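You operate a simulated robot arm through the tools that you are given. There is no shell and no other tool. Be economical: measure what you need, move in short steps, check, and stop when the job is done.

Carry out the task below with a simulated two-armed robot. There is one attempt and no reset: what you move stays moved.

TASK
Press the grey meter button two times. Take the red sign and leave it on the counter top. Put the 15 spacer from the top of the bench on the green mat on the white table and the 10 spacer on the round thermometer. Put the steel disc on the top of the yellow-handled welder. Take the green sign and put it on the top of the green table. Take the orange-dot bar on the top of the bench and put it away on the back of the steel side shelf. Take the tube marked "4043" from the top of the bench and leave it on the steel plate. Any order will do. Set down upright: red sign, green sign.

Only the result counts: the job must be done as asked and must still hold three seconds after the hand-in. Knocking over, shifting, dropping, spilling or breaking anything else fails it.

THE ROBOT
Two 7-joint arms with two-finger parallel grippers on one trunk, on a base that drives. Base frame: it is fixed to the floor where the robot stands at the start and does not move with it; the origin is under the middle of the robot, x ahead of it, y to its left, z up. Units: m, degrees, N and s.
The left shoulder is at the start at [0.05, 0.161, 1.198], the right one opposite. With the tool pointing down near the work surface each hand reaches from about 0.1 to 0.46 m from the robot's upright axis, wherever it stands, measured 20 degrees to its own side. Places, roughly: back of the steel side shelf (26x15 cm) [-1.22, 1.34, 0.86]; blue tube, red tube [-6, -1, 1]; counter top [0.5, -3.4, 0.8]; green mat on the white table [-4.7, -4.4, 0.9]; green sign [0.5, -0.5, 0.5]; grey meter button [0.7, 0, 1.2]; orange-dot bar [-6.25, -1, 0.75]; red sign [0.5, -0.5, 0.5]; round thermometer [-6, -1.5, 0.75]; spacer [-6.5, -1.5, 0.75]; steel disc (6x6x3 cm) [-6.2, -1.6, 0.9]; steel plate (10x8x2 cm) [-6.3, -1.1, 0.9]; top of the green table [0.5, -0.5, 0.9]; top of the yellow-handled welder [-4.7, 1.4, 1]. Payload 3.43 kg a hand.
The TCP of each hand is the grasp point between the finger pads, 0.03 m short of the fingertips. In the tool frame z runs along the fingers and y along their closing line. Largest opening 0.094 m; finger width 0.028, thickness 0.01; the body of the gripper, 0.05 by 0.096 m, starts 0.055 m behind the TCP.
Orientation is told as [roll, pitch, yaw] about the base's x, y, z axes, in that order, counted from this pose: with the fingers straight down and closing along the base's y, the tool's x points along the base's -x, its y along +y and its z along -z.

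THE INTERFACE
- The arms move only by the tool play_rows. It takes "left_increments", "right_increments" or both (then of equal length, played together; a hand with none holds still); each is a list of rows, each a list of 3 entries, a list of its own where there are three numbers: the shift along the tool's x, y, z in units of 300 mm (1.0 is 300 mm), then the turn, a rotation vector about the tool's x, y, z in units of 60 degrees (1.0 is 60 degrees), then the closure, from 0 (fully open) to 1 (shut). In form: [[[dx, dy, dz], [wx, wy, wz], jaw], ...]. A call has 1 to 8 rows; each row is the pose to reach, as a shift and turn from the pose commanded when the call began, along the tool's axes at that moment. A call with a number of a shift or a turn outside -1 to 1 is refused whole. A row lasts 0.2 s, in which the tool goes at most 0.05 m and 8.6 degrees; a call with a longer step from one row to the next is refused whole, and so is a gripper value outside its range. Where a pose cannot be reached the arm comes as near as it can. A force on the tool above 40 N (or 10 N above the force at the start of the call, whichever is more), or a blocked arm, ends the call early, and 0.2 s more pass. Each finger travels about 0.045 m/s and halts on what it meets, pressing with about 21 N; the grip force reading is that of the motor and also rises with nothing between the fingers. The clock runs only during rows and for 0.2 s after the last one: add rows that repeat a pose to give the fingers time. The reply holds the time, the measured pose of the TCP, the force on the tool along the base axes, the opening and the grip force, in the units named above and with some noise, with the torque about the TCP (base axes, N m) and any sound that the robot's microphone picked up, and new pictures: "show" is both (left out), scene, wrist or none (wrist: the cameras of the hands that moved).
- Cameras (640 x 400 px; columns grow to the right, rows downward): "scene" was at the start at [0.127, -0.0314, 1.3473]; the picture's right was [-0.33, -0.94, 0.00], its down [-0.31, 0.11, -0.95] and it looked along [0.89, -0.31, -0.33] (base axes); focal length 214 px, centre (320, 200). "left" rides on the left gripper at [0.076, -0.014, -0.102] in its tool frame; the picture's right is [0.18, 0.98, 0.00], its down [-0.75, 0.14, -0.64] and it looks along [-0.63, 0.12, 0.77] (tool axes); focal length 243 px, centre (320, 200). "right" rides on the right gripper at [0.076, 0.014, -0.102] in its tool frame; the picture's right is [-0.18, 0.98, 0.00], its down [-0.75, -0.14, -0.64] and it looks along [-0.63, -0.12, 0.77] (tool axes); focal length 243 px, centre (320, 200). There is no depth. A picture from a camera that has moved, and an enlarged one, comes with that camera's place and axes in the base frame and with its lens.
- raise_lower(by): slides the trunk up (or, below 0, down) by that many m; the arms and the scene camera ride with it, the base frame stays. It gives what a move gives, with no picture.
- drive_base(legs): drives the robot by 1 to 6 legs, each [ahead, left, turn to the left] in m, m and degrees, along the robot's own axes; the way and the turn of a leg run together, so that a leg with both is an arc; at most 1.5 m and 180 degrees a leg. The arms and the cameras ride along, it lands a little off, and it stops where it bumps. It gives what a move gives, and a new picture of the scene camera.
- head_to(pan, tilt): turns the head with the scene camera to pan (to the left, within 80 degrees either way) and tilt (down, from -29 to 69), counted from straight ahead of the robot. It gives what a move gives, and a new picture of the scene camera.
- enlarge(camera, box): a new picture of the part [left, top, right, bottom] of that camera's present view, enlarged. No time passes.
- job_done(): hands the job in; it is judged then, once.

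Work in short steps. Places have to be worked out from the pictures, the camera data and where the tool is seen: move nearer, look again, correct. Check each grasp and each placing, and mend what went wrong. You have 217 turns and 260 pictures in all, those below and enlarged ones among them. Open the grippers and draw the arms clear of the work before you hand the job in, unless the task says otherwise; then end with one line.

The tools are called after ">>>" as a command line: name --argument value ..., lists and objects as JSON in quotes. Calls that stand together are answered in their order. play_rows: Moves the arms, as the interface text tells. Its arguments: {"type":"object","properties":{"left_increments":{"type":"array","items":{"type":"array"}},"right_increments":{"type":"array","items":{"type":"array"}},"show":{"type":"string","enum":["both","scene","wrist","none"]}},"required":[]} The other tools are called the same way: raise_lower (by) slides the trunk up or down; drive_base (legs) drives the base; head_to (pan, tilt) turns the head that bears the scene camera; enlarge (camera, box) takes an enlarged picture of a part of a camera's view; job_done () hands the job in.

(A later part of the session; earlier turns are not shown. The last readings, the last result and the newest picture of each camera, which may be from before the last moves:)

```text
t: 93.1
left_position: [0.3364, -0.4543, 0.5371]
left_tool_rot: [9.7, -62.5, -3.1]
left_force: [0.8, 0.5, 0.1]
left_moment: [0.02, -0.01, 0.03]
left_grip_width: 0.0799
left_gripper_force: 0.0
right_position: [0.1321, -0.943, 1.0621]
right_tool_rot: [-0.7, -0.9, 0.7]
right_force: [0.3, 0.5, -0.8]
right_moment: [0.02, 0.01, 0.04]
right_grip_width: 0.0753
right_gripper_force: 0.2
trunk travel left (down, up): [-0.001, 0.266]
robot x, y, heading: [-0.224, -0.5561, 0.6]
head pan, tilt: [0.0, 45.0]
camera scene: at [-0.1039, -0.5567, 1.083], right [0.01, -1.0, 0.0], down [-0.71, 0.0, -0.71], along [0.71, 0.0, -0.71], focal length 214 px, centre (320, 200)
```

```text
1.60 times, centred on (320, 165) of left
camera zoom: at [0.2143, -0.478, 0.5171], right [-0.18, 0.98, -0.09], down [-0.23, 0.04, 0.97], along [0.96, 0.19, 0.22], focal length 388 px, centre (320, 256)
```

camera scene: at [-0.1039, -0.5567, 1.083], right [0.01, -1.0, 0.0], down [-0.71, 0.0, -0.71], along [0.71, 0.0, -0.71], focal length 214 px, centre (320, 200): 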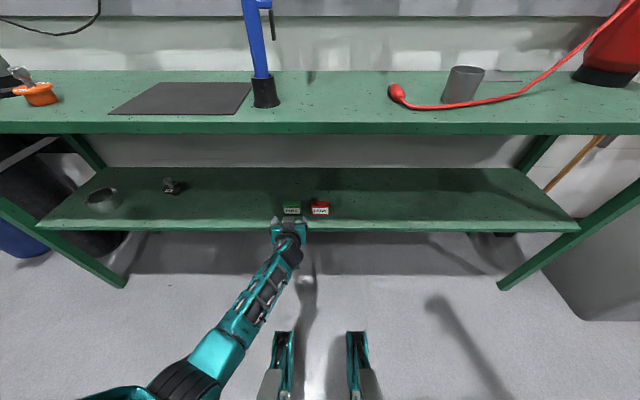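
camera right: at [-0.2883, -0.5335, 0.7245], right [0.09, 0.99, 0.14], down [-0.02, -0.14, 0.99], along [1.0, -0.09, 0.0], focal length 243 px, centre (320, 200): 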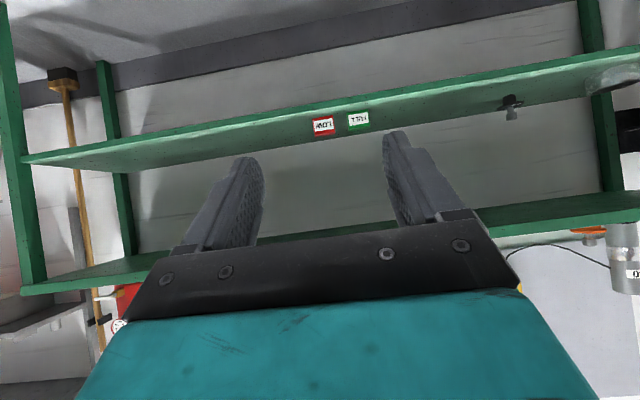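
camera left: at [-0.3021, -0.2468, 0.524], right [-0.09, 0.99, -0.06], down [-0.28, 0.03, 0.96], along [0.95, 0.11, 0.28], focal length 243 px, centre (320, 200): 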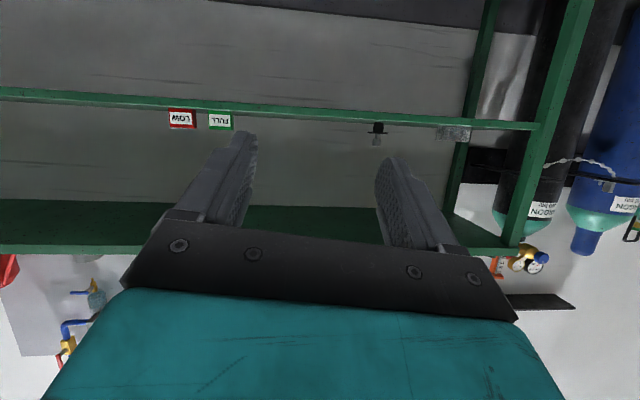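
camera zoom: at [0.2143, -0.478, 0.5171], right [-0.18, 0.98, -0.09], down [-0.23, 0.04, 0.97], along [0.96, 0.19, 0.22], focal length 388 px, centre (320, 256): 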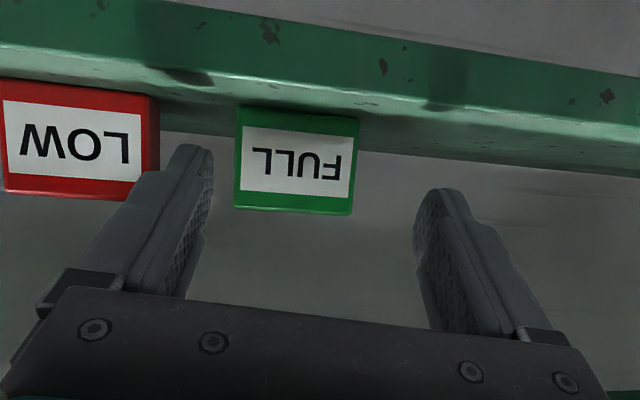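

Fingers straddle the green sign with few mm margin, and clear the red one. I move forward 8.5 cm.

>>> drive_base --legs '[[0.085, -0.004, 0]]'

>>> enlarge --camera "left" --box '[120, 40, 520, 290]'

```text
t: 94.2
left_position: [0.4218, -0.4557, 0.5376]
left_tool_rot: [9.7, -62.4, -3.0]
left_force: [0.1, 0.2, 0.0]
left_moment: [0.01, -0.01, 0.03]
left_grip_width: 0.0801
left_gripper_force: 0.1
right_position: [0.2184, -0.9463, 1.0619]
right_tool_rot: [-0.8, -1.0, 0.7]
right_force: [0.0, -0.1, -0.7]
right_moment: [0.02, 0.02, 0.01]
right_grip_width: 0.075
right_gripper_force: 0.0
trunk travel left (down, up): [-0.001, 0.266]
robot x, y, heading: [-0.1395, -0.5599, 0.5]
head pan, tilt: [0.0, 45.0]
camera scene: at [-0.0188, -0.5601, 1.083], right [0.01, -1.0, 0.0], down [-0.71, 0.0, -0.71], along [0.71, 0.0, -0.71], focal length 214 px, centre (320, 200)
```

scene: 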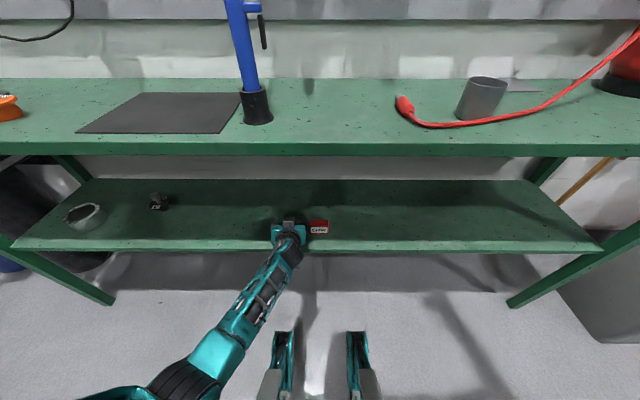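

```text
1.60 times, centred on (320, 165) of left
camera zoom: at [0.2993, -0.4809, 0.5172], right [-0.18, 0.98, -0.09], down [-0.23, 0.04, 0.97], along [0.96, 0.2, 0.22], focal length 388 px, centre (320, 256)
```

zoom: 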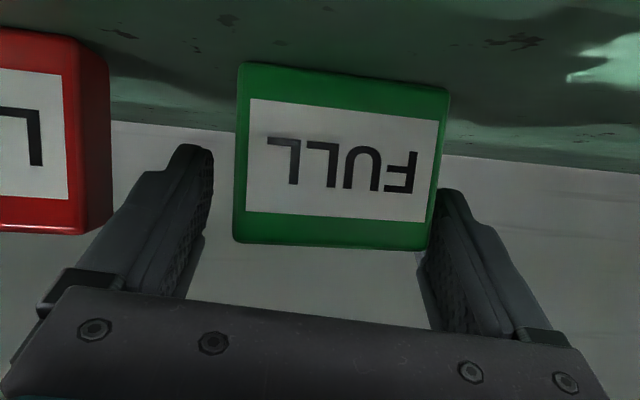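

Fingers straddle the sign at mid-height. I close.

>>> play_rows --left_increments '[[[0, 0, 0], [0, 0, 0], 0.3], [[0, 0, 0], [0, 0, 0], 0.5], [[0, 0, 0], [0, 0, 0], 0.6], [[0, 0, 0], [0, 0, 0], 0.6], [[0, 0, 0], [0, 0, 0], 0.6]]' --show "wrist"

```text
t: 95.4
left_position: [0.4213, -0.4565, 0.5385]
left_tool_rot: [9.7, -62.5, -3.1]
left_force: [1.2, -0.1, 0.3]
left_moment: [-0.05, -0.04, -0.02]
left_grip_width: 0.066
left_gripper_force: 20.4
right_position: [0.2173, -0.9456, 1.0624]
right_tool_rot: [-0.7, -1.0, 0.7]
right_force: [-0.2, 0.8, -0.5]
right_moment: [0.02, 0.02, -0.01]
right_grip_width: 0.0752
right_gripper_force: 0.0
trunk travel left (down, up): [-0.001, 0.266]
robot x, y, heading: [-0.1377, -0.5588, 0.5]
head pan, tilt: [0.0, 45.0]
camera left: at [0.2994, -0.481, 0.5173], right [-0.18, 0.98, -0.09], down [-0.23, 0.04, 0.97], along [0.96, 0.2, 0.22], focal length 243 px, centre (320, 200)
```

left: 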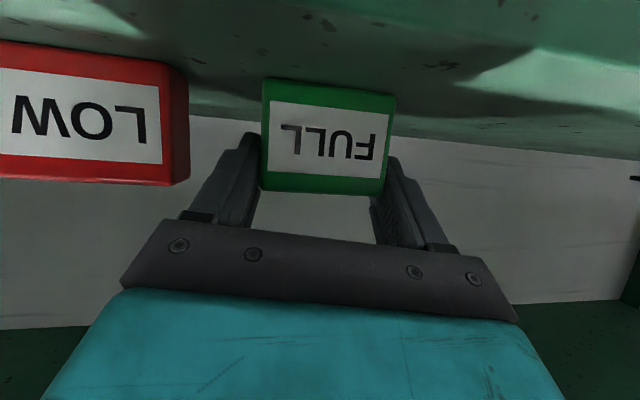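

Gripped (0.066 m). I lift with the trunk and back out.

>>> raise_lower --by 0.06

>>> drive_base --legs '[[-0.3, 0, 0]]'

>>> raise_lower --by 0.2

>>> enlarge --camera "left" --box '[0, 0, 640, 400]'

```text
t: 96.4
left_position: [0.4217, -0.4573, 0.5974]
left_tool_rot: [9.6, -62.4, -3.1]
left_force: [0.5, -0.4, 0.2]
left_moment: [0.0, -0.04, -0.02]
left_grip_width: 0.0376
left_gripper_force: 0.0
right_position: [0.2189, -0.9454, 1.1216]
right_tool_rot: [-0.8, -0.9, 0.8]
right_force: [-0.9, -0.1, 1.0]
right_moment: [-0.02, 0.03, -0.02]
right_grip_width: 0.0752
right_gripper_force: 0.0
trunk travel left (down, up): [-0.061, 0.206]
robot x, y, heading: [-0.1378, -0.5624, 0.4]
head pan, tilt: [0.0, 45.0]
```

```text
t: 98.4
left_position: [0.1225, -0.4566, 0.5984]
left_tool_rot: [9.7, -62.4, -2.9]
left_force: [-0.7, -0.5, 0.8]
left_moment: [-0.01, 0.0, 0.01]
left_grip_width: 0.0378
left_gripper_force: 0.1
right_position: [-0.0789, -0.9465, 1.1216]
right_tool_rot: [-0.7, -1.0, 0.7]
right_force: [-0.5, -0.2, 0.3]
right_moment: [-0.01, 0.04, -0.03]
right_grip_width: 0.0751
right_gripper_force: 0.1
trunk travel left (down, up): [-0.061, 0.206]
robot x, y, heading: [-0.4379, -0.5631, 0.5]
head pan, tilt: [0.0, 45.0]
camera scene: at [-0.3181, -0.562, 1.1431], right [0.01, -1.0, 0.0], down [-0.71, -0.01, -0.71], along [0.71, 0.01, -0.71], focal length 214 px, centre (320, 200)
```

scene: 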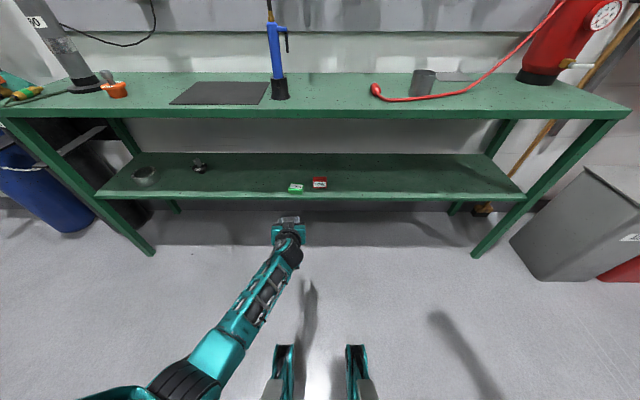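

```text
t: 100.6
left_position: [0.1231, -0.4581, 0.7992]
left_tool_rot: [9.7, -62.5, -2.9]
left_force: [-0.3, 0.0, -1.1]
left_moment: [-0.03, -0.03, -0.01]
left_grip_width: 0.0377
left_gripper_force: 0.0
right_position: [-0.0798, -0.9466, 1.3218]
right_tool_rot: [-0.7, -0.8, 0.8]
right_force: [0.1, 0.6, 0.0]
right_moment: [-0.01, -0.01, 0.02]
right_grip_width: 0.075
right_gripper_force: 0.0
trunk travel left (down, up): [-0.261, 0.006]
robot x, y, heading: [-0.438, -0.5622, 0.4]
head pan, tilt: [0.0, 45.0]
```

```text
1.00 times, centred on (320, 200) of left (not enlarged: the box is as wide or as high as the picture)
camera zoom: at [0.0001, -0.4822, 0.7771], right [-0.18, 0.98, -0.09], down [-0.23, 0.04, 0.97], along [0.96, 0.2, 0.22], focal length 243 px, centre (320, 200)
```

zoom: 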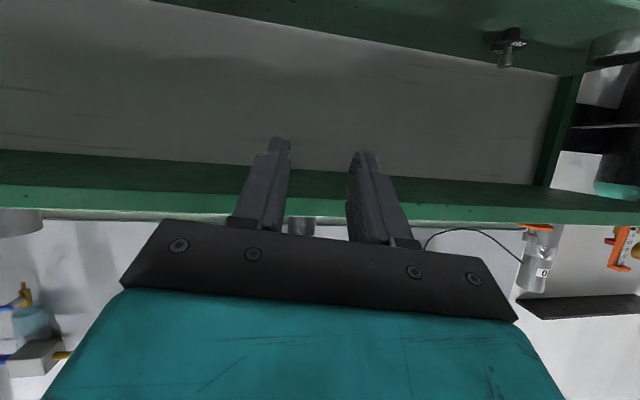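

It slipped out (shallow grip). I look at the green sign's state.

>>> raise_lower --by -0.2

>>> enlarge --camera "scene" --box '[260, 160, 360, 222]'

```text
t: 102.8
left_position: [0.1219, -0.4574, 0.598]
left_tool_rot: [9.6, -62.5, -3.0]
left_force: [0.8, -0.5, 0.2]
left_moment: [-0.02, 0.01, -0.01]
left_grip_width: 0.0374
left_gripper_force: 0.1
right_position: [-0.0805, -0.9458, 1.1227]
right_tool_rot: [-0.8, -0.8, 0.8]
right_force: [-0.4, -0.1, -0.2]
right_moment: [0.0, 0.01, 0.01]
right_grip_width: 0.075
right_gripper_force: 0.1
trunk travel left (down, up): [-0.061, 0.206]
robot x, y, heading: [-0.4409, -0.5614, 0.3]
head pan, tilt: [0.0, 45.0]
```

```text
6.40 times, centred on (310, 191) of scene
camera zoom: at [-0.3181, -0.562, 1.1431], right [0.01, -1.0, 0.0], down [-0.71, -0.01, -0.71], along [0.71, 0.01, -0.71], focal length 1373 px, centre (384, 258)
```

zoom: 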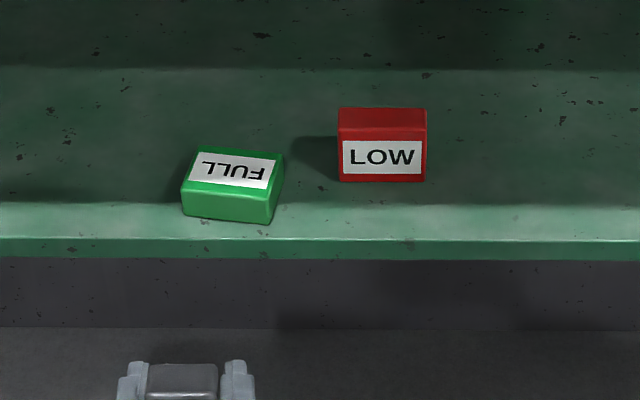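

The green sign now lies on its back near the shelf edge (x 0.37–0.417, y≈-0.449), text top toward me. I can regrip it with a flat hand and stand it up later by turning the hand down. First set the hand lower and aligned with its slight rotation while out of the shelf.

>>> raise_lower --by -0.06

>>> play_rows --left_increments '[[[0, 0, 0], [0.065, 0, 0.01], 0.1], [[0.02, 0, 0.01], [0.13, 0, 0.02], 0.1], [[0.05, 0, 0.02], [0.19, 0, 0.02], 0.1], [[0.08, 0, 0.035], [0.19, 0, 0.02], 0.1], [[0.08, 0, 0.035], [0.19, 0, 0.02], 0.1]]' --show "wrist"

```text
t: 103.8
left_position: [0.1223, -0.4572, 0.5377]
left_tool_rot: [9.7, -62.5, -3.0]
left_force: [-0.4, -0.3, -0.1]
left_moment: [0.0, 0.03, 0.02]
left_grip_width: 0.0376
left_gripper_force: 0.2
right_position: [-0.0802, -0.9461, 1.0609]
right_tool_rot: [-0.8, -1.0, 0.8]
right_force: [-0.5, -1.1, 0.1]
right_moment: [0.02, -0.01, -0.01]
right_grip_width: 0.0749
right_gripper_force: 0.0
trunk travel left (down, up): [-0.001, 0.266]
robot x, y, heading: [-0.4367, -0.5625, 0.7]
head pan, tilt: [0.0, 45.0]
```

```text
t: 105.0
left_position: [0.1206, -0.4561, 0.5116]
left_tool_rot: [0.6, -62.4, -5.5]
left_force: [-0.6, 0.2, -1.1]
left_moment: [-0.01, 0.06, 0.01]
left_grip_width: 0.0847
left_gripper_force: 0.1
right_position: [-0.0786, -0.9476, 1.0602]
right_tool_rot: [-0.7, -0.9, 0.8]
right_force: [0.1, 0.8, -0.1]
right_moment: [-0.01, 0.0, 0.0]
right_grip_width: 0.075
right_gripper_force: 0.0
trunk travel left (down, up): [-0.001, 0.266]
robot x, y, heading: [-0.4389, -0.5613, 0.4]
head pan, tilt: [0.0, 45.0]
camera left: at [-0.0044, -0.4587, 0.4928], right [0.0, 0.99, -0.16], down [-0.21, 0.16, 0.97], along [0.98, 0.03, 0.2], focal length 243 px, centre (320, 200)
```

left: 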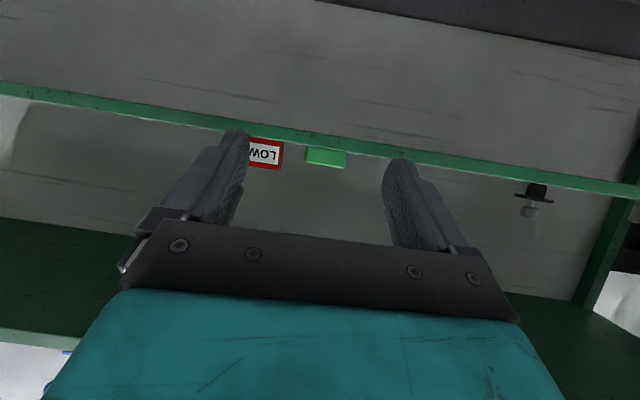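

Aligned well. I flatten the pitch further to about -75 and set z ~0.515.

>>> play_rows --left_increments '[[[-0.005, 0, 0], [0, -0.1, 0], 0.1], [[-0.01, 0, 0], [0, -0.2, 0], 0.1], [[-0.01, 0, 0], [0, -0.2, 0], 0.1]]' --show "none"

>>> enlarge --camera "left" --box '[220, 100, 420, 225]'

```text
t: 105.6
left_position: [0.1208, -0.315, 0.496]
left_tool_rot: [40.4, -67.1, -40.9]
left_force: [0.1, 0.4, 0.4]
left_moment: [-0.01, 0.02, -0.01]
left_grip_width: 0.0846
left_gripper_force: 0.1
right_position: [-0.0798, -0.947, 1.0624]
right_tool_rot: [-0.7, -0.9, 0.7]
right_force: [0.4, 0.1, 0.3]
right_moment: [0.02, 0.02, 0.01]
right_grip_width: 0.0751
right_gripper_force: 0.1
trunk travel left (down, up): [-0.001, 0.266]
robot x, y, heading: [-0.4378, -0.5659, 0.4]
head pan, tilt: [0.0, 45.0]
stopped in row 3 (left hand): the arm was blocked; the commanded pose is now the measured one
```

```text
3.20 times, centred on (320, 162) of left
camera zoom: at [0.0015, -0.3132, 0.4537], right [-0.01, 1.0, 0.08], down [-0.39, -0.08, 0.92], along [0.92, -0.02, 0.38], focal length 776 px, centre (320, 320)
```

zoom: 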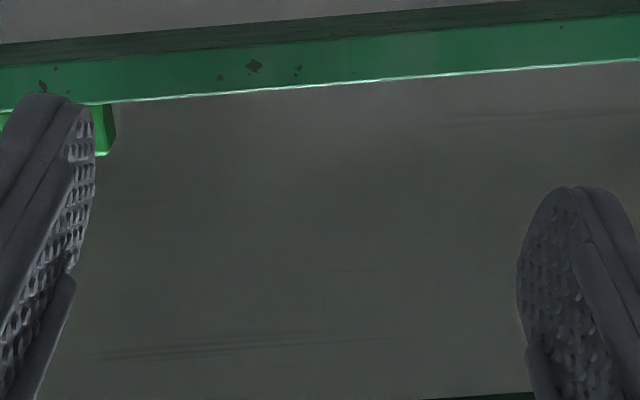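

The arm swung at a limit. I go back to the earlier -62° pose.

>>> play_rows --left_increments '[[[-0.02, -0.1, 0], [0, 0.05, -0.06], 0.1], [[-0.04, -0.2, 0], [0, 0.1, -0.12], 0.1], [[-0.06, -0.3, 0], [0, 0.15, -0.18], 0.1], [[-0.08, -0.4, 0], [0, 0.18, -0.24], 0.1], [[-0.08, -0.45, 0], [0, 0.18, -0.24], 0.1], [[-0.08, -0.45, 0], [0, 0.18, -0.24], 0.1]]' --show "none"

```text
t: 106.5
left_position: [0.1113, -0.3047, 0.473]
left_tool_rot: [30.2, -58.9, -23.2]
left_force: [-0.4, -0.6, -0.2]
left_moment: [-0.02, -0.05, 0.01]
left_grip_width: 0.0847
left_gripper_force: 0.1
right_position: [-0.0792, -0.9475, 1.0606]
right_tool_rot: [-0.7, -1.0, 0.9]
right_force: [0.7, 0.2, 0.7]
right_moment: [-0.01, 0.01, -0.02]
right_grip_width: 0.0753
right_gripper_force: 0.1
trunk travel left (down, up): [-0.001, 0.266]
robot x, y, heading: [-0.4413, -0.5617, 0.6]
head pan, tilt: [0.0, 45.0]
stopped in row 4 (left hand): the arm was blocked; the commanded pose is now the measured one
```

Blocked low; I first raise and move it inward, then level the roll.

>>> play_rows --left_increments '[[[-0.15, 0, -0.05], [0, 0, 0], 0.1], [[-0.3, -0.05, -0.1], [0, 0, -0.05], 0.1], [[-0.35, -0.12, -0.1], [0, 0, -0.1], 0.1], [[-0.38, -0.22, -0.1], [0, 0, -0.15], 0.1], [[-0.38, -0.33, -0.1], [0, 0, -0.2], 0.1], [[-0.38, -0.44, -0.08], [0, 0, -0.25], 0.1], [[-0.38, -0.44, -0.08], [0, 0, -0.25], 0.1]]' --show "none"

```text
t: 107.6
left_position: [0.1675, -0.3063, 0.6073]
left_tool_rot: [39.3, -64.1, -25.8]
left_force: [0.9, -0.2, 1.9]
left_moment: [-0.07, 0.1, 0.06]
left_grip_width: 0.0846
left_gripper_force: 0.1
right_position: [-0.0782, -0.9462, 1.0624]
right_tool_rot: [-0.7, -1.0, 0.8]
right_force: [0.3, -0.6, -0.2]
right_moment: [-0.01, 0.01, 0.02]
right_grip_width: 0.0752
right_gripper_force: 0.0
trunk travel left (down, up): [-0.001, 0.266]
robot x, y, heading: [-0.4391, -0.5615, 0.8]
head pan, tilt: [0.0, 45.0]
stopped in row 5 (left hand): the arm was blocked; the commanded pose is now the measured one
```

I go back to the known good pose (z ≈ 0.71, level) before descending again.

>>> play_rows --left_increments '[[[-0.1, -0.02, -0.05], [0.0, 0, 0], 0.1], [[-0.18, -0.08, -0.11], [0.04, -0.02, -0.03], 0.1], [[-0.25, -0.17, -0.18], [0.08, -0.04, -0.07], 0.1], [[-0.3, -0.28, -0.26], [0.12, -0.06, -0.1], 0.1], [[-0.34, -0.39, -0.34], [0.16, -0.08, -0.14], 0.1], [[-0.38, -0.5, -0.42], [0.2, -0.1, -0.17], 0.1], [[-0.38, -0.6, -0.5], [0.24, -0.115, -0.2], 0.1], [[-0.38, -0.66, -0.517], [0.24, -0.115, -0.2], 0.1]]' --show "none"

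```text
t: 108.5
left_position: [0.173, -0.3397, 0.7184]
left_tool_rot: [55.9, -67.7, -44.0]
left_force: [1.1, -0.3, 1.2]
left_moment: [0.0, -0.03, 0.02]
left_grip_width: 0.0848
left_gripper_force: 0.0
right_position: [-0.0784, -0.9456, 1.062]
right_tool_rot: [-0.6, -0.9, 0.9]
right_force: [-0.2, -0.1, -0.1]
right_moment: [-0.02, 0.04, 0.02]
right_grip_width: 0.075
right_gripper_force: 0.1
trunk travel left (down, up): [-0.001, 0.266]
robot x, y, heading: [-0.4381, -0.5598, 0.6]
head pan, tilt: [0.0, 45.0]
stopped in row 4 (left hand): the arm was blocked; the commanded pose is now the measured one
```

Let me look at the left arm's posture.

>>> head_to --pan 35 --tilt 40

```text
t: 109.6
left_position: [0.1732, -0.3408, 0.719]
left_tool_rot: [55.8, -67.7, -43.9]
left_force: [0.0, 0.1, -0.2]
left_moment: [-0.05, -0.01, 0.01]
left_grip_width: 0.0845
left_gripper_force: 0.1
right_position: [-0.0801, -0.9458, 1.061]
right_tool_rot: [-0.8, -0.9, 0.9]
right_force: [0.2, 0.2, -0.3]
right_moment: [0.01, -0.02, 0.0]
right_grip_width: 0.0749
right_gripper_force: 0.0
trunk travel left (down, up): [-0.001, 0.266]
robot x, y, heading: [-0.4387, -0.5627, 0.6]
head pan, tilt: [35.0, 40.0]
camera scene: at [-0.3301, -0.5132, 1.0903], right [0.58, -0.81, 0.0], down [-0.52, -0.37, -0.77], along [0.62, 0.44, -0.64], focal length 214 px, centre (320, 200)
```

scene: 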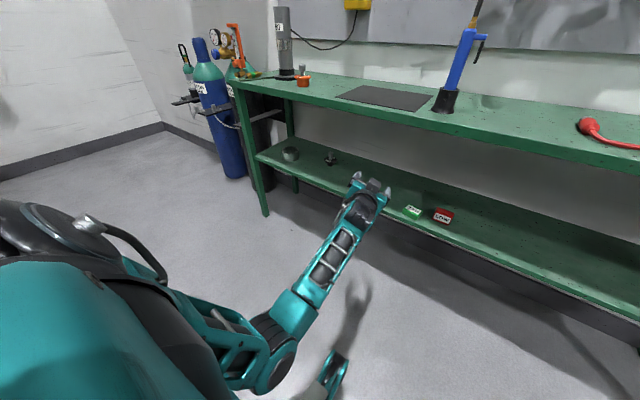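

Elbow is far down; I raise the hand first, then recentre.

>>> play_rows --left_increments '[[[-0.1, 0.03, -0.02], [0, 0, 0], 0.1], [[-0.2, 0.06, -0.04], [0, 0, 0], 0.1], [[-0.3, 0.1, -0.07], [0, 0, 0], 0.1], [[-0.4, 0.13, -0.09], [0, 0, 0], 0.1], [[-0.5, 0.16, -0.11], [0, 0, 0], 0.1]]' --show "none"

>>> play_rows --left_increments '[[[0, 0, 0], [0.04, -0.02, -0.05], 0.1], [[0, -0.1, -0.02], [0.08, -0.04, -0.1], 0.1], [[0, -0.2, -0.04], [0.12, -0.06, -0.15], 0.1], [[0, -0.3, -0.06], [0.16, -0.08, -0.2], 0.1], [[0, -0.4, -0.1], [0.2, -0.1, -0.25], 0.1], [[0, -0.5, -0.14], [0.22, -0.12, -0.3], 0.1], [[0, -0.6, -0.2], [0.22, -0.12, -0.3], 0.1]]' --show "none"

```text
t: 110.8
left_position: [0.1747, -0.3426, 0.8791]
left_tool_rot: [55.5, -67.7, -43.6]
left_force: [-0.8, 0.3, -0.1]
left_moment: [-0.04, 0.03, 0.0]
left_grip_width: 0.0847
left_gripper_force: 0.1
right_position: [-0.0786, -0.9464, 1.0596]
right_tool_rot: [-0.7, -0.9, 0.9]
right_force: [0.7, 0.3, 0.0]
right_moment: [0.0, -0.01, 0.02]
right_grip_width: 0.0755
right_gripper_force: 0.1
trunk travel left (down, up): [-0.001, 0.266]
robot x, y, heading: [-0.437, -0.5593, 0.5]
head pan, tilt: [35.0, 40.0]
```

```text
t: 112.4
left_position: [0.1707, -0.4888, 0.9064]
left_tool_rot: [117.6, -85.4, -115.3]
left_force: [0.2, -0.5, 0.2]
left_moment: [-0.01, -0.02, 0.0]
left_grip_width: 0.0846
left_gripper_force: 0.2
right_position: [-0.0795, -0.9455, 1.0604]
right_tool_rot: [-0.8, -0.8, 0.8]
right_force: [0.1, -0.7, -0.2]
right_moment: [0.0, 0.03, -0.03]
right_grip_width: 0.0752
right_gripper_force: 0.1
trunk travel left (down, up): [-0.001, 0.266]
robot x, y, heading: [-0.4412, -0.563, 0.4]
head pan, tilt: [35.0, 40.0]
stopped in row 7 (left hand): the arm was blocked; the commanded pose is now the measured one
```

Level again, pointing straight ahead at z 0.906. Descend along the earlier path in stages.

>>> play_rows --left_increments '[[[0.12, 0, 0], [0, 0.04, -0.02], 0.1], [[0.24, 0, 0], [0, 0.08, -0.04], 0.1], [[0.36, 0, 0], [0, 0.12, -0.06], 0.1], [[0.48, 0, 0], [0, 0.16, -0.07], 0.1], [[0.6, 0, 0], [0, 0.2, -0.07], 0.1], [[0.72, 0, 0], [0, 0.25, -0.07], 0.1]]' --show "none"

```text
t: 113.3
left_position: [0.2023, -0.4478, 0.8636]
left_tool_rot: [122.9, -84.3, -118.2]
left_force: [0.2, 0.1, -0.4]
left_moment: [0.0, -0.01, 0.02]
left_grip_width: 0.0845
left_gripper_force: 0.0
right_position: [-0.0794, -0.9458, 1.0613]
right_tool_rot: [-0.7, -0.9, 0.9]
right_force: [1.0, 0.3, -0.2]
right_moment: [-0.01, -0.01, -0.05]
right_grip_width: 0.0751
right_gripper_force: 0.0
trunk travel left (down, up): [-0.001, 0.266]
robot x, y, heading: [-0.4386, -0.5625, 0.6]
head pan, tilt: [35.0, 40.0]
stopped in row 4 (left hand): the arm was blocked; the commanded pose is now the measured one
```

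Still a bad branch. I reset via the home pose and repeat the exact earlier path.

>>> play_rows --left_increments '[[[-0.1, -0.02, -0.05], [0, 0.05, 0], 0.1], [[-0.2, -0.06, -0.1], [0, 0.12, 0], 0.1], [[-0.3, -0.12, -0.15], [0, 0.2, 0], 0.1], [[-0.4, -0.18, -0.22], [0, 0.3, 0], 0.1], [[-0.5, -0.25, -0.3], [0, 0.42, 0], 0.1], [[-0.6, -0.3, -0.38], [0, 0.54, 0], 0.1], [[-0.68, -0.35, -0.46], [0, 0.68, 0], 0.1], [[-0.74, -0.37, -0.55], [0, 0.8, 0], 0.1]]' --show "none"

```text
t: 115.1
left_position: [0.1239, -0.5772, 1.0196]
left_tool_rot: [6.5, -44.6, 0.2]
left_force: [1.0, 0.9, 0.1]
left_moment: [0.01, 0.02, 0.0]
left_grip_width: 0.0846
left_gripper_force: 0.1
left hand out of reach, approached as far as the arm can: row 7, 8
right_position: [-0.0788, -0.9452, 1.0614]
right_tool_rot: [-0.9, -0.9, 0.8]
right_force: [0.0, 0.4, 0.1]
right_moment: [-0.03, 0.04, 0.02]
right_grip_width: 0.0751
right_gripper_force: 0.0
trunk travel left (down, up): [-0.001, 0.266]
robot x, y, heading: [-0.4391, -0.5664, 0.7]
head pan, tilt: [35.0, 40.0]
```

>>> play_rows --left_increments '[[[0.03, 0, -0.12], [0.01, 0.1, -0.01], 0.1], [[0.07, 0, -0.24], [0.02, 0.2, -0.02], 0.1], [[0.12, 0, -0.36], [0.03, 0.3, -0.03], 0.1], [[0.18, 0, -0.46], [0.04, 0.4, -0.04], 0.1], [[0.24, 0, -0.55], [0.055, 0.52, -0.055], 0.1], [[0.3, 0, -0.61], [0.07, 0.64, -0.07], 0.1], [[0.355, 0, -0.655], [0.077, 0.743, -0.076], 0.1], [[0.355, 0, -0.655], [0.077, 0.743, -0.076], 0.1]]' --show "none"

```text
t: 116.9
left_position: [-0.0901, -0.6028, 1.0863]
left_tool_rot: [-1.2, -0.3, 7.1]
left_force: [0.0, -0.5, 0.5]
left_moment: [0.0, 0.0, 0.0]
left_grip_width: 0.0848
left_gripper_force: 0.0
left hand out of reach, approached as far as the arm can: row 1, 2
right_position: [-0.0796, -0.9438, 1.0611]
right_tool_rot: [-0.8, -0.9, 0.8]
right_force: [-1.0, 0.2, -0.2]
right_moment: [-0.02, 0.02, 0.0]
right_grip_width: 0.075
right_gripper_force: 0.1
trunk travel left (down, up): [-0.001, 0.266]
robot x, y, heading: [-0.4382, -0.5623, 0.6]
head pan, tilt: [35.0, 40.0]
```

Home again. Correct the small yaw and repeat the path.

>>> play_rows --left_increments '[[[0, 0.04, 0], [0, 0, 0.117], 0.1], [[0, 0.08, 0], [0.0, 0, 0.117], 0.1]]' --show "none"

>>> play_rows --left_increments '[[[-0.06, 0.007, 0.06], [0, -0.14, 0], 0.1], [[-0.12, 0.014, 0.12], [0, -0.28, 0], 0.1], [[-0.18, 0.02, 0.18], [0, -0.42, 0], 0.1], [[-0.24, 0.03, 0.24], [0, -0.56, 0], 0.1], [[-0.3, 0.036, 0.3], [0, -0.7, 0], 0.1], [[-0.36, 0.043, 0.36], [0, -0.84, 0], 0.1], [[-0.42, 0.05, 0.42], [0, -0.98, 0], 0.1], [[-0.48, 0.053, 0.48], [0, -1.0, 0], 0.1]]' --show "none"

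>>> play_rows --left_increments '[[[0, 0, 0], [0, -0.14, 0], 0.1], [[0, 0, 0], [0, -0.28, 0], 0.1], [[0, 0, 0], [0, -0.42, 0], 0.1], [[0, 0, 0], [0, -0.5, 0], 0.1]]' --show "none"

>>> play_rows --left_increments '[[[0.13, 0, 0.03], [0, 0.03, 0], 0.1], [[0.26, 0, 0.06], [0, 0.06, 0], 0.1], [[0.39, 0, 0.1], [0, 0.1, 0], 0.1], [[0.52, 0, 0.13], [0, 0.14, 0], 0.1], [[0.65, 0, 0.16], [0, 0.18, 0], 0.1], [[0.78, 0, 0.2], [0, 0.22, 0], 0.1]]' --show "none"

```text
t: 117.5
left_position: [-0.0935, -0.5772, 1.0844]
left_tool_rot: [-1.1, -0.4, 0.0]
left_force: [1.2, -0.2, -0.1]
left_moment: [0.0, 0.0, -0.01]
left_grip_width: 0.0846
left_gripper_force: 0.0
right_position: [-0.0777, -0.9452, 1.0606]
right_tool_rot: [-0.8, -0.9, 0.9]
right_force: [-0.2, 0.3, -0.7]
right_moment: [0.0, -0.03, -0.01]
right_grip_width: 0.0751
right_gripper_force: 0.0
trunk travel left (down, up): [-0.001, 0.266]
robot x, y, heading: [-0.4369, -0.5612, 0.6]
head pan, tilt: [35.0, 40.0]
```

```text
t: 119.3
left_position: [0.053, -0.5654, 0.9421]
left_tool_rot: [-2.4, -60.3, 2.1]
left_force: [0.0, -0.3, -0.1]
left_moment: [-0.01, 0.03, -0.01]
left_grip_width: 0.0848
left_gripper_force: 0.0
right_position: [-0.0795, -0.945, 1.0618]
right_tool_rot: [-0.8, -0.9, 0.9]
right_force: [-0.3, 0.5, 0.0]
right_moment: [0.01, -0.02, 0.01]
right_grip_width: 0.0751
right_gripper_force: 0.1
trunk travel left (down, up): [-0.001, 0.266]
robot x, y, heading: [-0.437, -0.564, 0.3]
head pan, tilt: [35.0, 40.0]
```

```text
t: 120.3
left_position: [0.0519, -0.5652, 0.943]
left_tool_rot: [-111.5, -88.8, 111.6]
left_force: [0.1, 0.0, 0.2]
left_moment: [-0.02, -0.02, 0.03]
left_grip_width: 0.0847
left_gripper_force: 0.1
right_position: [-0.0802, -0.9455, 1.0619]
right_tool_rot: [-0.6, -0.9, 0.9]
right_force: [-0.2, -0.2, 0.6]
right_moment: [-0.01, 0.01, 0.02]
right_grip_width: 0.0754
right_gripper_force: 0.1
trunk travel left (down, up): [-0.001, 0.266]
robot x, y, heading: [-0.4363, -0.5654, 0.5]
head pan, tilt: [35.0, 40.0]
```

```text
t: 121.7
left_position: [0.1144, -0.5695, 0.7073]
left_tool_rot: [-5.1, -77.1, 4.9]
left_force: [0.0, 0.7, 0.4]
left_moment: [0.01, 0.02, 0.0]
left_grip_width: 0.0846
left_gripper_force: 0.1
right_position: [-0.0787, -0.9452, 1.0614]
right_tool_rot: [-0.7, -0.8, 0.8]
right_force: [0.4, -0.3, -0.5]
right_moment: [0.0, 0.0, -0.02]
right_grip_width: 0.0751
right_gripper_force: 0.1
trunk travel left (down, up): [-0.001, 0.266]
robot x, y, heading: [-0.4396, -0.5611, 0.5]
head pan, tilt: [35.0, 40.0]
```

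Good branch again. Descend while also extending forward a bit.

>>> play_rows --left_increments '[[[0.1, 0.02, 0.06], [0, 0.03, 0], 0.1], [[0.2, 0.04, 0.12], [0, 0.06, 0], 0.1], [[0.3, 0.07, 0.19], [0, 0.09, 0], 0.1], [[0.4, 0.09, 0.25], [0, 0.12, 0], 0.1], [[0.47, 0.1, 0.29], [0, 0.12, 0], 0.1]]' --show "none"

```text
t: 122.9
left_position: [0.1717, -0.5364, 0.5512]
left_tool_rot: [-1.5, -70.4, 1.7]
left_force: [0.0, -0.2, 0.9]
left_moment: [0.0, 0.0, 0.0]
left_grip_width: 0.0847
left_gripper_force: 0.1
right_position: [-0.0803, -0.9459, 1.0607]
right_tool_rot: [-0.7, -0.9, 0.9]
right_force: [0.1, 0.0, -0.4]
right_moment: [-0.01, 0.01, -0.01]
right_grip_width: 0.075
right_gripper_force: 0.1
trunk travel left (down, up): [-0.001, 0.266]
robot x, y, heading: [-0.4358, -0.5605, 0.4]
head pan, tilt: [35.0, 40.0]
```

Excellent: level, -70°, z 0.551. A little more down and forward, with yaw -8° to match the sign.

>>> play_rows --left_increments '[[[0.03, 0.03, 0.06], [0.05, 0, 0.02], 0.1], [[0.073, 0.067, 0.13], [0.126, 0, 0.045], 0.1], [[0.073, 0.067, 0.13], [0.126, 0, 0.045], 0.1]]' --show "none"

>>> enlarge --camera "left" --box '[120, 40, 520, 290]'

```text
t: 123.7
left_position: [0.1957, -0.5235, 0.5149]
left_tool_rot: [-3.3, -69.9, -4.9]
left_force: [0.0, 0.3, -0.4]
left_moment: [0.01, 0.0, 0.0]
left_grip_width: 0.0846
left_gripper_force: 0.0
right_position: [-0.0785, -0.946, 1.061]
right_tool_rot: [-0.8, -0.9, 0.9]
right_force: [0.0, 0.3, -0.1]
right_moment: [0.0, 0.0, 0.03]
right_grip_width: 0.0751
right_gripper_force: 0.1
trunk travel left (down, up): [-0.001, 0.266]
robot x, y, heading: [-0.4381, -0.5629, 0.7]
head pan, tilt: [35.0, 40.0]
```

```text
1.60 times, centred on (320, 165) of left
camera zoom: at [0.0744, -0.5209, 0.48], right [0.08, 0.98, -0.19], down [-0.32, 0.21, 0.92], along [0.94, -0.01, 0.33], focal length 388 px, centre (320, 256)
```

zoom: 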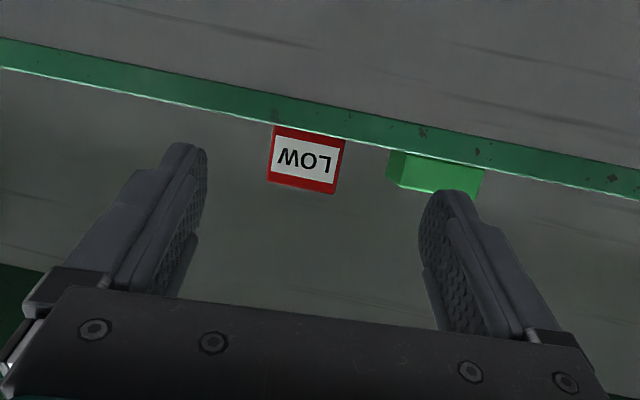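

Hand is ready. I drive left to line up with the lying green sign and approach part way.

>>> play_rows --left_increments '[[[-0.012, 0, -0.005], [0, 0, 0], 0.1]]' --show "none"

>>> drive_base --legs '[[0, 0.075, 0], [0.1, 0, 0]]'

>>> enlarge --camera "left" --box '[120, 40, 520, 290]'

```text
t: 124.1
left_position: [0.1959, -0.5237, 0.5199]
left_tool_rot: [-3.4, -70.0, -5.0]
left_force: [-0.7, 0.3, -0.5]
left_moment: [-0.02, 0.01, -0.02]
left_grip_width: 0.0846
left_gripper_force: 0.0
right_position: [-0.0804, -0.9445, 1.0616]
right_tool_rot: [-0.7, -0.9, 0.9]
right_force: [0.1, 0.2, 0.1]
right_moment: [0.04, -0.01, 0.0]
right_grip_width: 0.0754
right_gripper_force: 0.0
trunk travel left (down, up): [-0.001, 0.266]
robot x, y, heading: [-0.4336, -0.5657, 0.7]
head pan, tilt: [35.0, 40.0]
```

```text
t: 126.2
left_position: [0.295, -0.4475, 0.5185]
left_tool_rot: [-3.4, -70.2, -4.8]
left_force: [0.9, -0.4, 0.9]
left_moment: [-0.02, 0.0, -0.01]
left_grip_width: 0.0848
left_gripper_force: 0.1
right_position: [0.0183, -0.8699, 1.0618]
right_tool_rot: [-0.7, -0.9, 0.9]
right_force: [0.0, 0.7, 0.0]
right_moment: [-0.01, 0.01, 0.04]
right_grip_width: 0.0752
right_gripper_force: 0.0
trunk travel left (down, up): [-0.001, 0.266]
robot x, y, heading: [-0.3421, -0.4831, 0.4]
head pan, tilt: [35.0, 40.0]
camera scene: at [-0.2317, -0.4371, 1.0903], right [0.58, -0.81, 0.0], down [-0.52, -0.37, -0.77], along [0.62, 0.44, -0.64], focal length 214 px, centre (320, 200)
```

scene: 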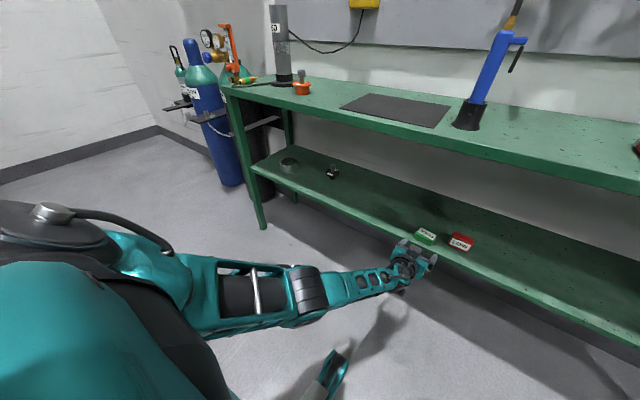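

```text
1.60 times, centred on (320, 165) of left
camera zoom: at [0.1728, -0.4448, 0.4842], right [0.07, 0.98, -0.19], down [-0.32, 0.21, 0.92], along [0.94, -0.01, 0.33], focal length 388 px, centre (320, 256)
```

zoom: 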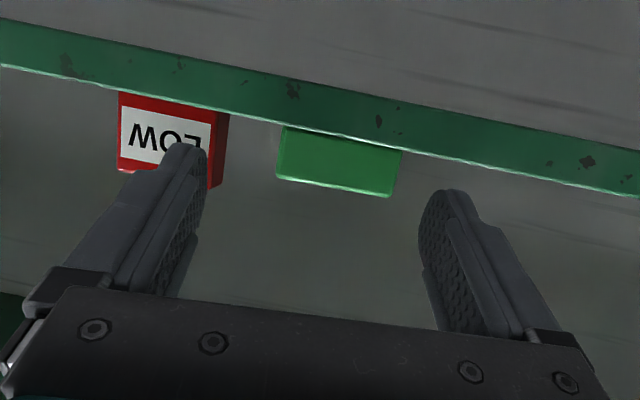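

Aligned in y. I drive forward 9.5 cm to straddle it.

>>> drive_base --legs '[[0.095, 0, 0]]'

>>> enlarge --camera "left" --box '[120, 40, 520, 290]'

```text
t: 127.3
left_position: [0.3876, -0.446, 0.5196]
left_tool_rot: [-3.6, -70.1, -4.9]
left_force: [0.2, -0.7, -1.3]
left_moment: [-0.02, -0.02, 0.0]
left_grip_width: 0.0845
left_gripper_force: 0.0
right_position: [0.1129, -0.8691, 1.0616]
right_tool_rot: [-0.7, -1.0, 0.8]
right_force: [0.2, 1.1, 0.2]
right_moment: [0.05, -0.02, 0.02]
right_grip_width: 0.0752
right_gripper_force: 0.1
trunk travel left (down, up): [-0.001, 0.266]
robot x, y, heading: [-0.243, -0.4875, 0.4]
head pan, tilt: [35.0, 40.0]
camera scene: at [-0.1377, -0.4363, 1.0903], right [0.58, -0.81, 0.0], down [-0.52, -0.37, -0.77], along [0.62, 0.44, -0.64], focal length 214 px, centre (320, 200)
```

scene: 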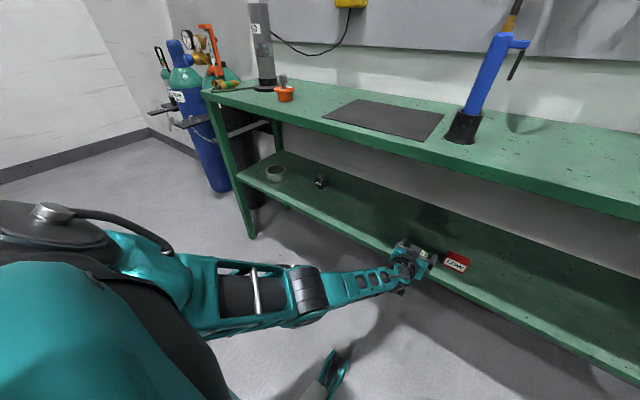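

```text
1.60 times, centred on (320, 165) of left
camera zoom: at [0.2669, -0.444, 0.4842], right [0.08, 0.98, -0.19], down [-0.32, 0.21, 0.92], along [0.94, -0.01, 0.33], focal length 388 px, centre (320, 256)
```

zoom: 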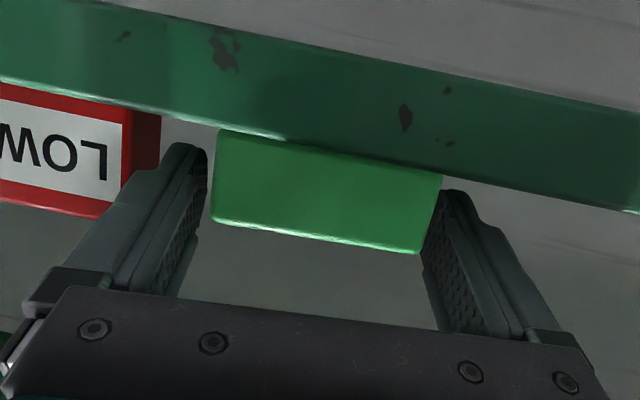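

Straddled. Close fully.

>>> play_rows --left_increments '[[[0, 0, 0], [0, 0, 0], 0.4], [[0, 0, 0], [0, 0, 0], 0.7], [[0, 0, 0], [0, 0, 0], 1], [[0, 0, 0], [0, 0, 0], 1], [[0, 0, 0], [0, 0, 0], 1]]' --show "none"

>>> raise_lower --by 0.04

>>> enlarge --camera "left" --box '[120, 40, 520, 290]'

```text
t: 128.5
left_position: [0.3886, -0.4472, 0.5199]
left_tool_rot: [-3.6, -70.1, -4.8]
left_force: [0.2, 0.2, 1.0]
left_moment: [-0.01, 0.05, 0.0]
left_grip_width: 0.0656
left_gripper_force: 20.3
right_position: [0.1137, -0.8697, 1.0612]
right_tool_rot: [-0.7, -0.9, 0.9]
right_force: [-1.2, -0.3, 0.5]
right_moment: [0.03, 0.0, 0.02]
right_grip_width: 0.0751
right_gripper_force: 0.1
trunk travel left (down, up): [-0.001, 0.266]
robot x, y, heading: [-0.2486, -0.4843, 0.4]
head pan, tilt: [35.0, 40.0]
```

```text
t: 129.3
left_position: [0.389, -0.4473, 0.5597]
left_tool_rot: [-3.4, -70.1, -4.7]
left_force: [-0.3, 1.0, -1.6]
left_moment: [0.04, 0.01, 0.01]
left_grip_width: 0.0654
left_gripper_force: 21.4
right_position: [0.1131, -0.8689, 1.1001]
right_tool_rot: [-0.7, -0.9, 1.0]
right_force: [-0.6, 0.5, -1.3]
right_moment: [-0.01, -0.01, 0.05]
right_grip_width: 0.0753
right_gripper_force: 0.1
trunk travel left (down, up): [-0.041, 0.226]
robot x, y, heading: [-0.2488, -0.4896, 0.6]
head pan, tilt: [35.0, 40.0]
```

```text
1.60 times, centred on (320, 165) of left
camera zoom: at [0.2669, -0.444, 0.5241], right [0.07, 0.98, -0.19], down [-0.32, 0.21, 0.92], along [0.94, -0.01, 0.33], focal length 388 px, centre (320, 256)
```

zoom: 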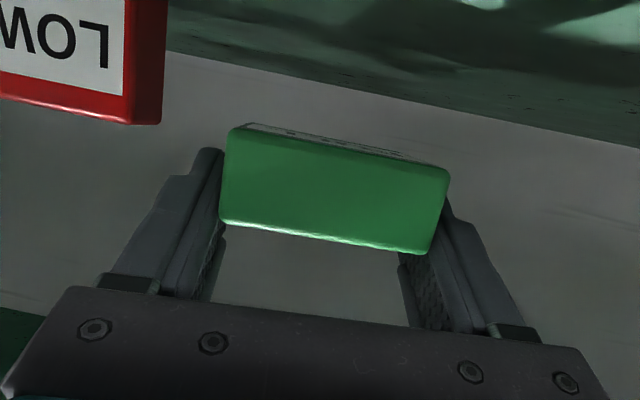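

Held firmly this time. Back out and raise the trunk.

>>> drive_base --legs '[[-0.4, 0, 0]]'

>>> raise_lower --by 0.22

>>> play_rows --left_increments '[[[-0.12, -0.03, -0.08], [0, -0.03, 0], 1], [[-0.24, -0.06, -0.16], [0, -0.06, 0], 1], [[-0.36, -0.1, -0.24], [0, -0.09, 0], 1], [[-0.48, -0.14, -0.3], [0, -0.12, 0], 1], [[-0.6, -0.18, -0.35], [0, -0.15, 0], 1], [[-0.72, -0.2, -0.4], [0, -0.18, 0], 1], [[-0.84, -0.22, -0.45], [0, -0.2, 0], 1]]' --show "none"

```text
t: 131.8
left_position: [-0.0071, -0.4506, 0.5602]
left_tool_rot: [-3.5, -70.2, -4.8]
left_force: [0.4, -1.0, -1.0]
left_moment: [0.01, -0.02, 0.01]
left_grip_width: 0.0655
left_gripper_force: 20.9
right_position: [-0.2846, -0.8721, 1.1013]
right_tool_rot: [-0.6, -1.0, 0.9]
right_force: [0.1, 0.3, 0.1]
right_moment: [0.02, -0.01, 0.01]
right_grip_width: 0.0753
right_gripper_force: 0.1
trunk travel left (down, up): [-0.041, 0.226]
robot x, y, heading: [-0.6422, -0.4868, 0.3]
head pan, tilt: [35.0, 40.0]
camera scene: at [-0.5342, -0.4396, 1.1303], right [0.58, -0.81, 0.0], down [-0.52, -0.37, -0.77], along [0.62, 0.44, -0.64], focal length 214 px, centre (320, 200)
```

scene: 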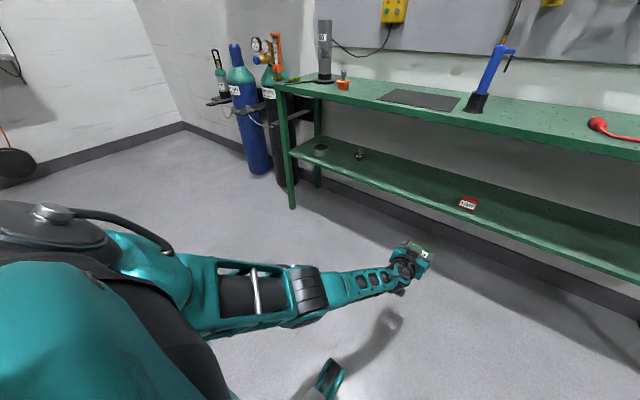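

```text
t: 134.2
left_position: [-0.0083, -0.4496, 0.7791]
left_tool_rot: [-3.4, -70.1, -4.8]
left_force: [0.3, 0.3, -0.3]
left_moment: [0.0, 0.0, 0.0]
left_grip_width: 0.0656
left_gripper_force: 21.4
right_position: [-0.2835, -0.8737, 1.3205]
right_tool_rot: [-0.7, -0.8, 1.0]
right_force: [0.1, 0.3, -0.2]
right_moment: [0.0, -0.02, 0.0]
right_grip_width: 0.0754
right_gripper_force: 0.1
trunk travel left (down, up): [-0.261, 0.006]
robot x, y, heading: [-0.6398, -0.4885, 0.6]
head pan, tilt: [35.0, 40.0]
```

```text
t: 135.5
left_position: [-0.037, -0.4363, 0.9955]
left_tool_rot: [42.1, -77.7, -46.9]
left_force: [-0.2, 0.0, -1.1]
left_moment: [0.0, 0.03, -0.01]
left_grip_width: 0.0655
left_gripper_force: 20.7
right_position: [-0.2832, -0.8716, 1.3209]
right_tool_rot: [-0.7, -1.0, 0.9]
right_force: [0.7, -0.3, -0.2]
right_moment: [0.01, 0.0, -0.02]
right_grip_width: 0.0753
right_gripper_force: 0.0
trunk travel left (down, up): [-0.261, 0.006]
robot x, y, heading: [-0.6409, -0.4882, 0.4]
head pan, tilt: [35.0, 40.0]
stopped in row 6 (left hand): the arm was blocked; the commanded pose is now the measured one
```

I raise the hand further and reduce the pitch toward tool-down.

>>> play_rows --left_increments '[[[-0.11, 0, -0.02], [0, 0.05, -0.02], 1], [[-0.22, 0, -0.03], [0, 0.12, -0.04], 1], [[-0.33, -0.01, -0.05], [0, 0.2, -0.06], 1], [[-0.44, -0.01, -0.07], [0, 0.3, -0.08], 1], [[-0.55, -0.02, -0.08], [0, 0.42, -0.1], 1], [[-0.66, -0.02, -0.1], [0, 0.54, -0.1], 1], [[-0.77, -0.03, -0.12], [0, 0.66, -0.1], 1], [[-0.87, -0.04, -0.13], [0, 0.78, -0.1], 1]]' --show "none"

```text
t: 137.3
left_position: [-0.0391, -0.4873, 1.2552]
left_tool_rot: [3.7, -34.0, -4.5]
left_force: [0.2, 0.4, -1.7]
left_moment: [-0.02, -0.01, 0.06]
left_grip_width: 0.0656
left_gripper_force: 20.8
right_position: [-0.2838, -0.8718, 1.3206]
right_tool_rot: [-0.8, -1.0, 0.8]
right_force: [0.3, -0.2, -0.3]
right_moment: [0.02, -0.03, 0.01]
right_grip_width: 0.0751
right_gripper_force: 0.1
trunk travel left (down, up): [-0.261, 0.006]
robot x, y, heading: [-0.64, -0.4844, 0.4]
head pan, tilt: [35.0, 40.0]
```

>>> play_rows --left_increments '[[[0.08, 0, -0.06], [0, 0.1, 0], 1], [[0.16, 0, -0.12], [0, 0.2, 0], 1], [[0.24, 0, -0.18], [0, 0.3, 0], 1], [[0.32, 0, -0.24], [0, 0.4, 0], 1], [[0.4, 0, -0.3], [0, 0.5, 0], 1], [[0.48, 0, -0.34], [0, 0.6, 0], 1], [[0.55, 0, -0.37], [0, 0.7, 0], 1], [[0.55, 0, -0.37], [0, 0.77, 0], 1]]' --show "wrist"

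>>> head_to --pan 0 --tilt 35

```text
t: 139.1
left_position: [-0.2389, -0.4737, 1.2539]
left_tool_rot: [3.3, 11.1, -1.2]
left_force: [-2.7, -0.1, -0.6]
left_moment: [-0.05, -0.17, -0.02]
left_grip_width: 0.0655
left_gripper_force: 20.8
left hand out of reach, approached as far as the arm can: row 1, 2, 3, 4, 5
right_position: [-0.2855, -0.8712, 1.3228]
right_tool_rot: [-0.9, -1.1, 0.9]
right_force: [-1.4, 1.2, 0.5]
right_moment: [-0.01, -0.01, 0.01]
right_grip_width: 0.0753
right_gripper_force: 0.0
trunk travel left (down, up): [-0.261, 0.006]
robot x, y, heading: [-0.6437, -0.4891, 0.5]
head pan, tilt: [35.0, 40.0]
camera left: at [-0.2922, -0.4924, 1.3699], right [-0.15, 0.98, 0.09], down [0.87, 0.08, 0.49], along [0.48, 0.15, -0.87], focal length 243 px, centre (320, 200)
```

left: 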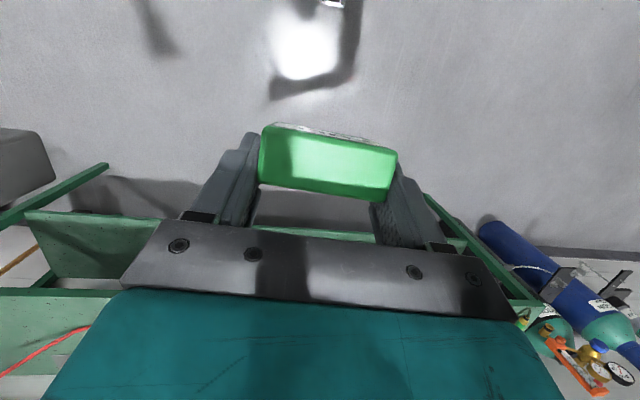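

```text
t: 140.1
left_position: [-0.2344, -0.4755, 1.2543]
left_tool_rot: [3.6, 10.8, -1.2]
left_force: [-0.1, -0.6, -0.6]
left_moment: [-0.03, -0.01, 0.01]
left_grip_width: 0.0654
left_gripper_force: 20.2
right_position: [-0.2842, -0.873, 1.3217]
right_tool_rot: [-0.7, -1.0, 0.9]
right_force: [0.3, 0.5, -0.2]
right_moment: [-0.03, 0.02, 0.0]
right_grip_width: 0.0753
right_gripper_force: 0.1
trunk travel left (down, up): [-0.261, 0.006]
robot x, y, heading: [-0.6393, -0.4856, 0.4]
head pan, tilt: [0.0, 35.0]
camera scene: at [-0.5153, -0.4881, 1.3579], right [0.01, -1.0, 0.0], down [-0.57, -0.01, -0.82], along [0.82, 0.01, -0.57], focal length 214 px, centre (320, 200)
```

scene: 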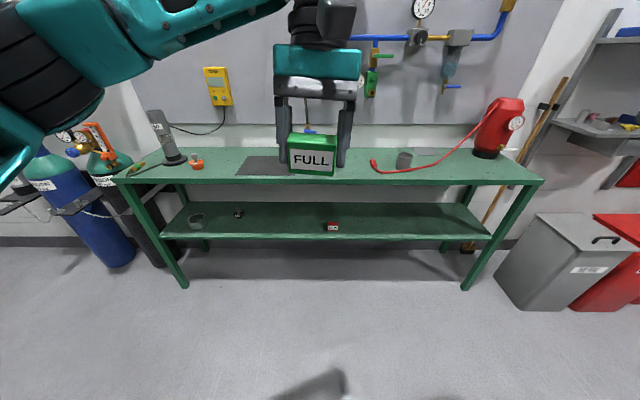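

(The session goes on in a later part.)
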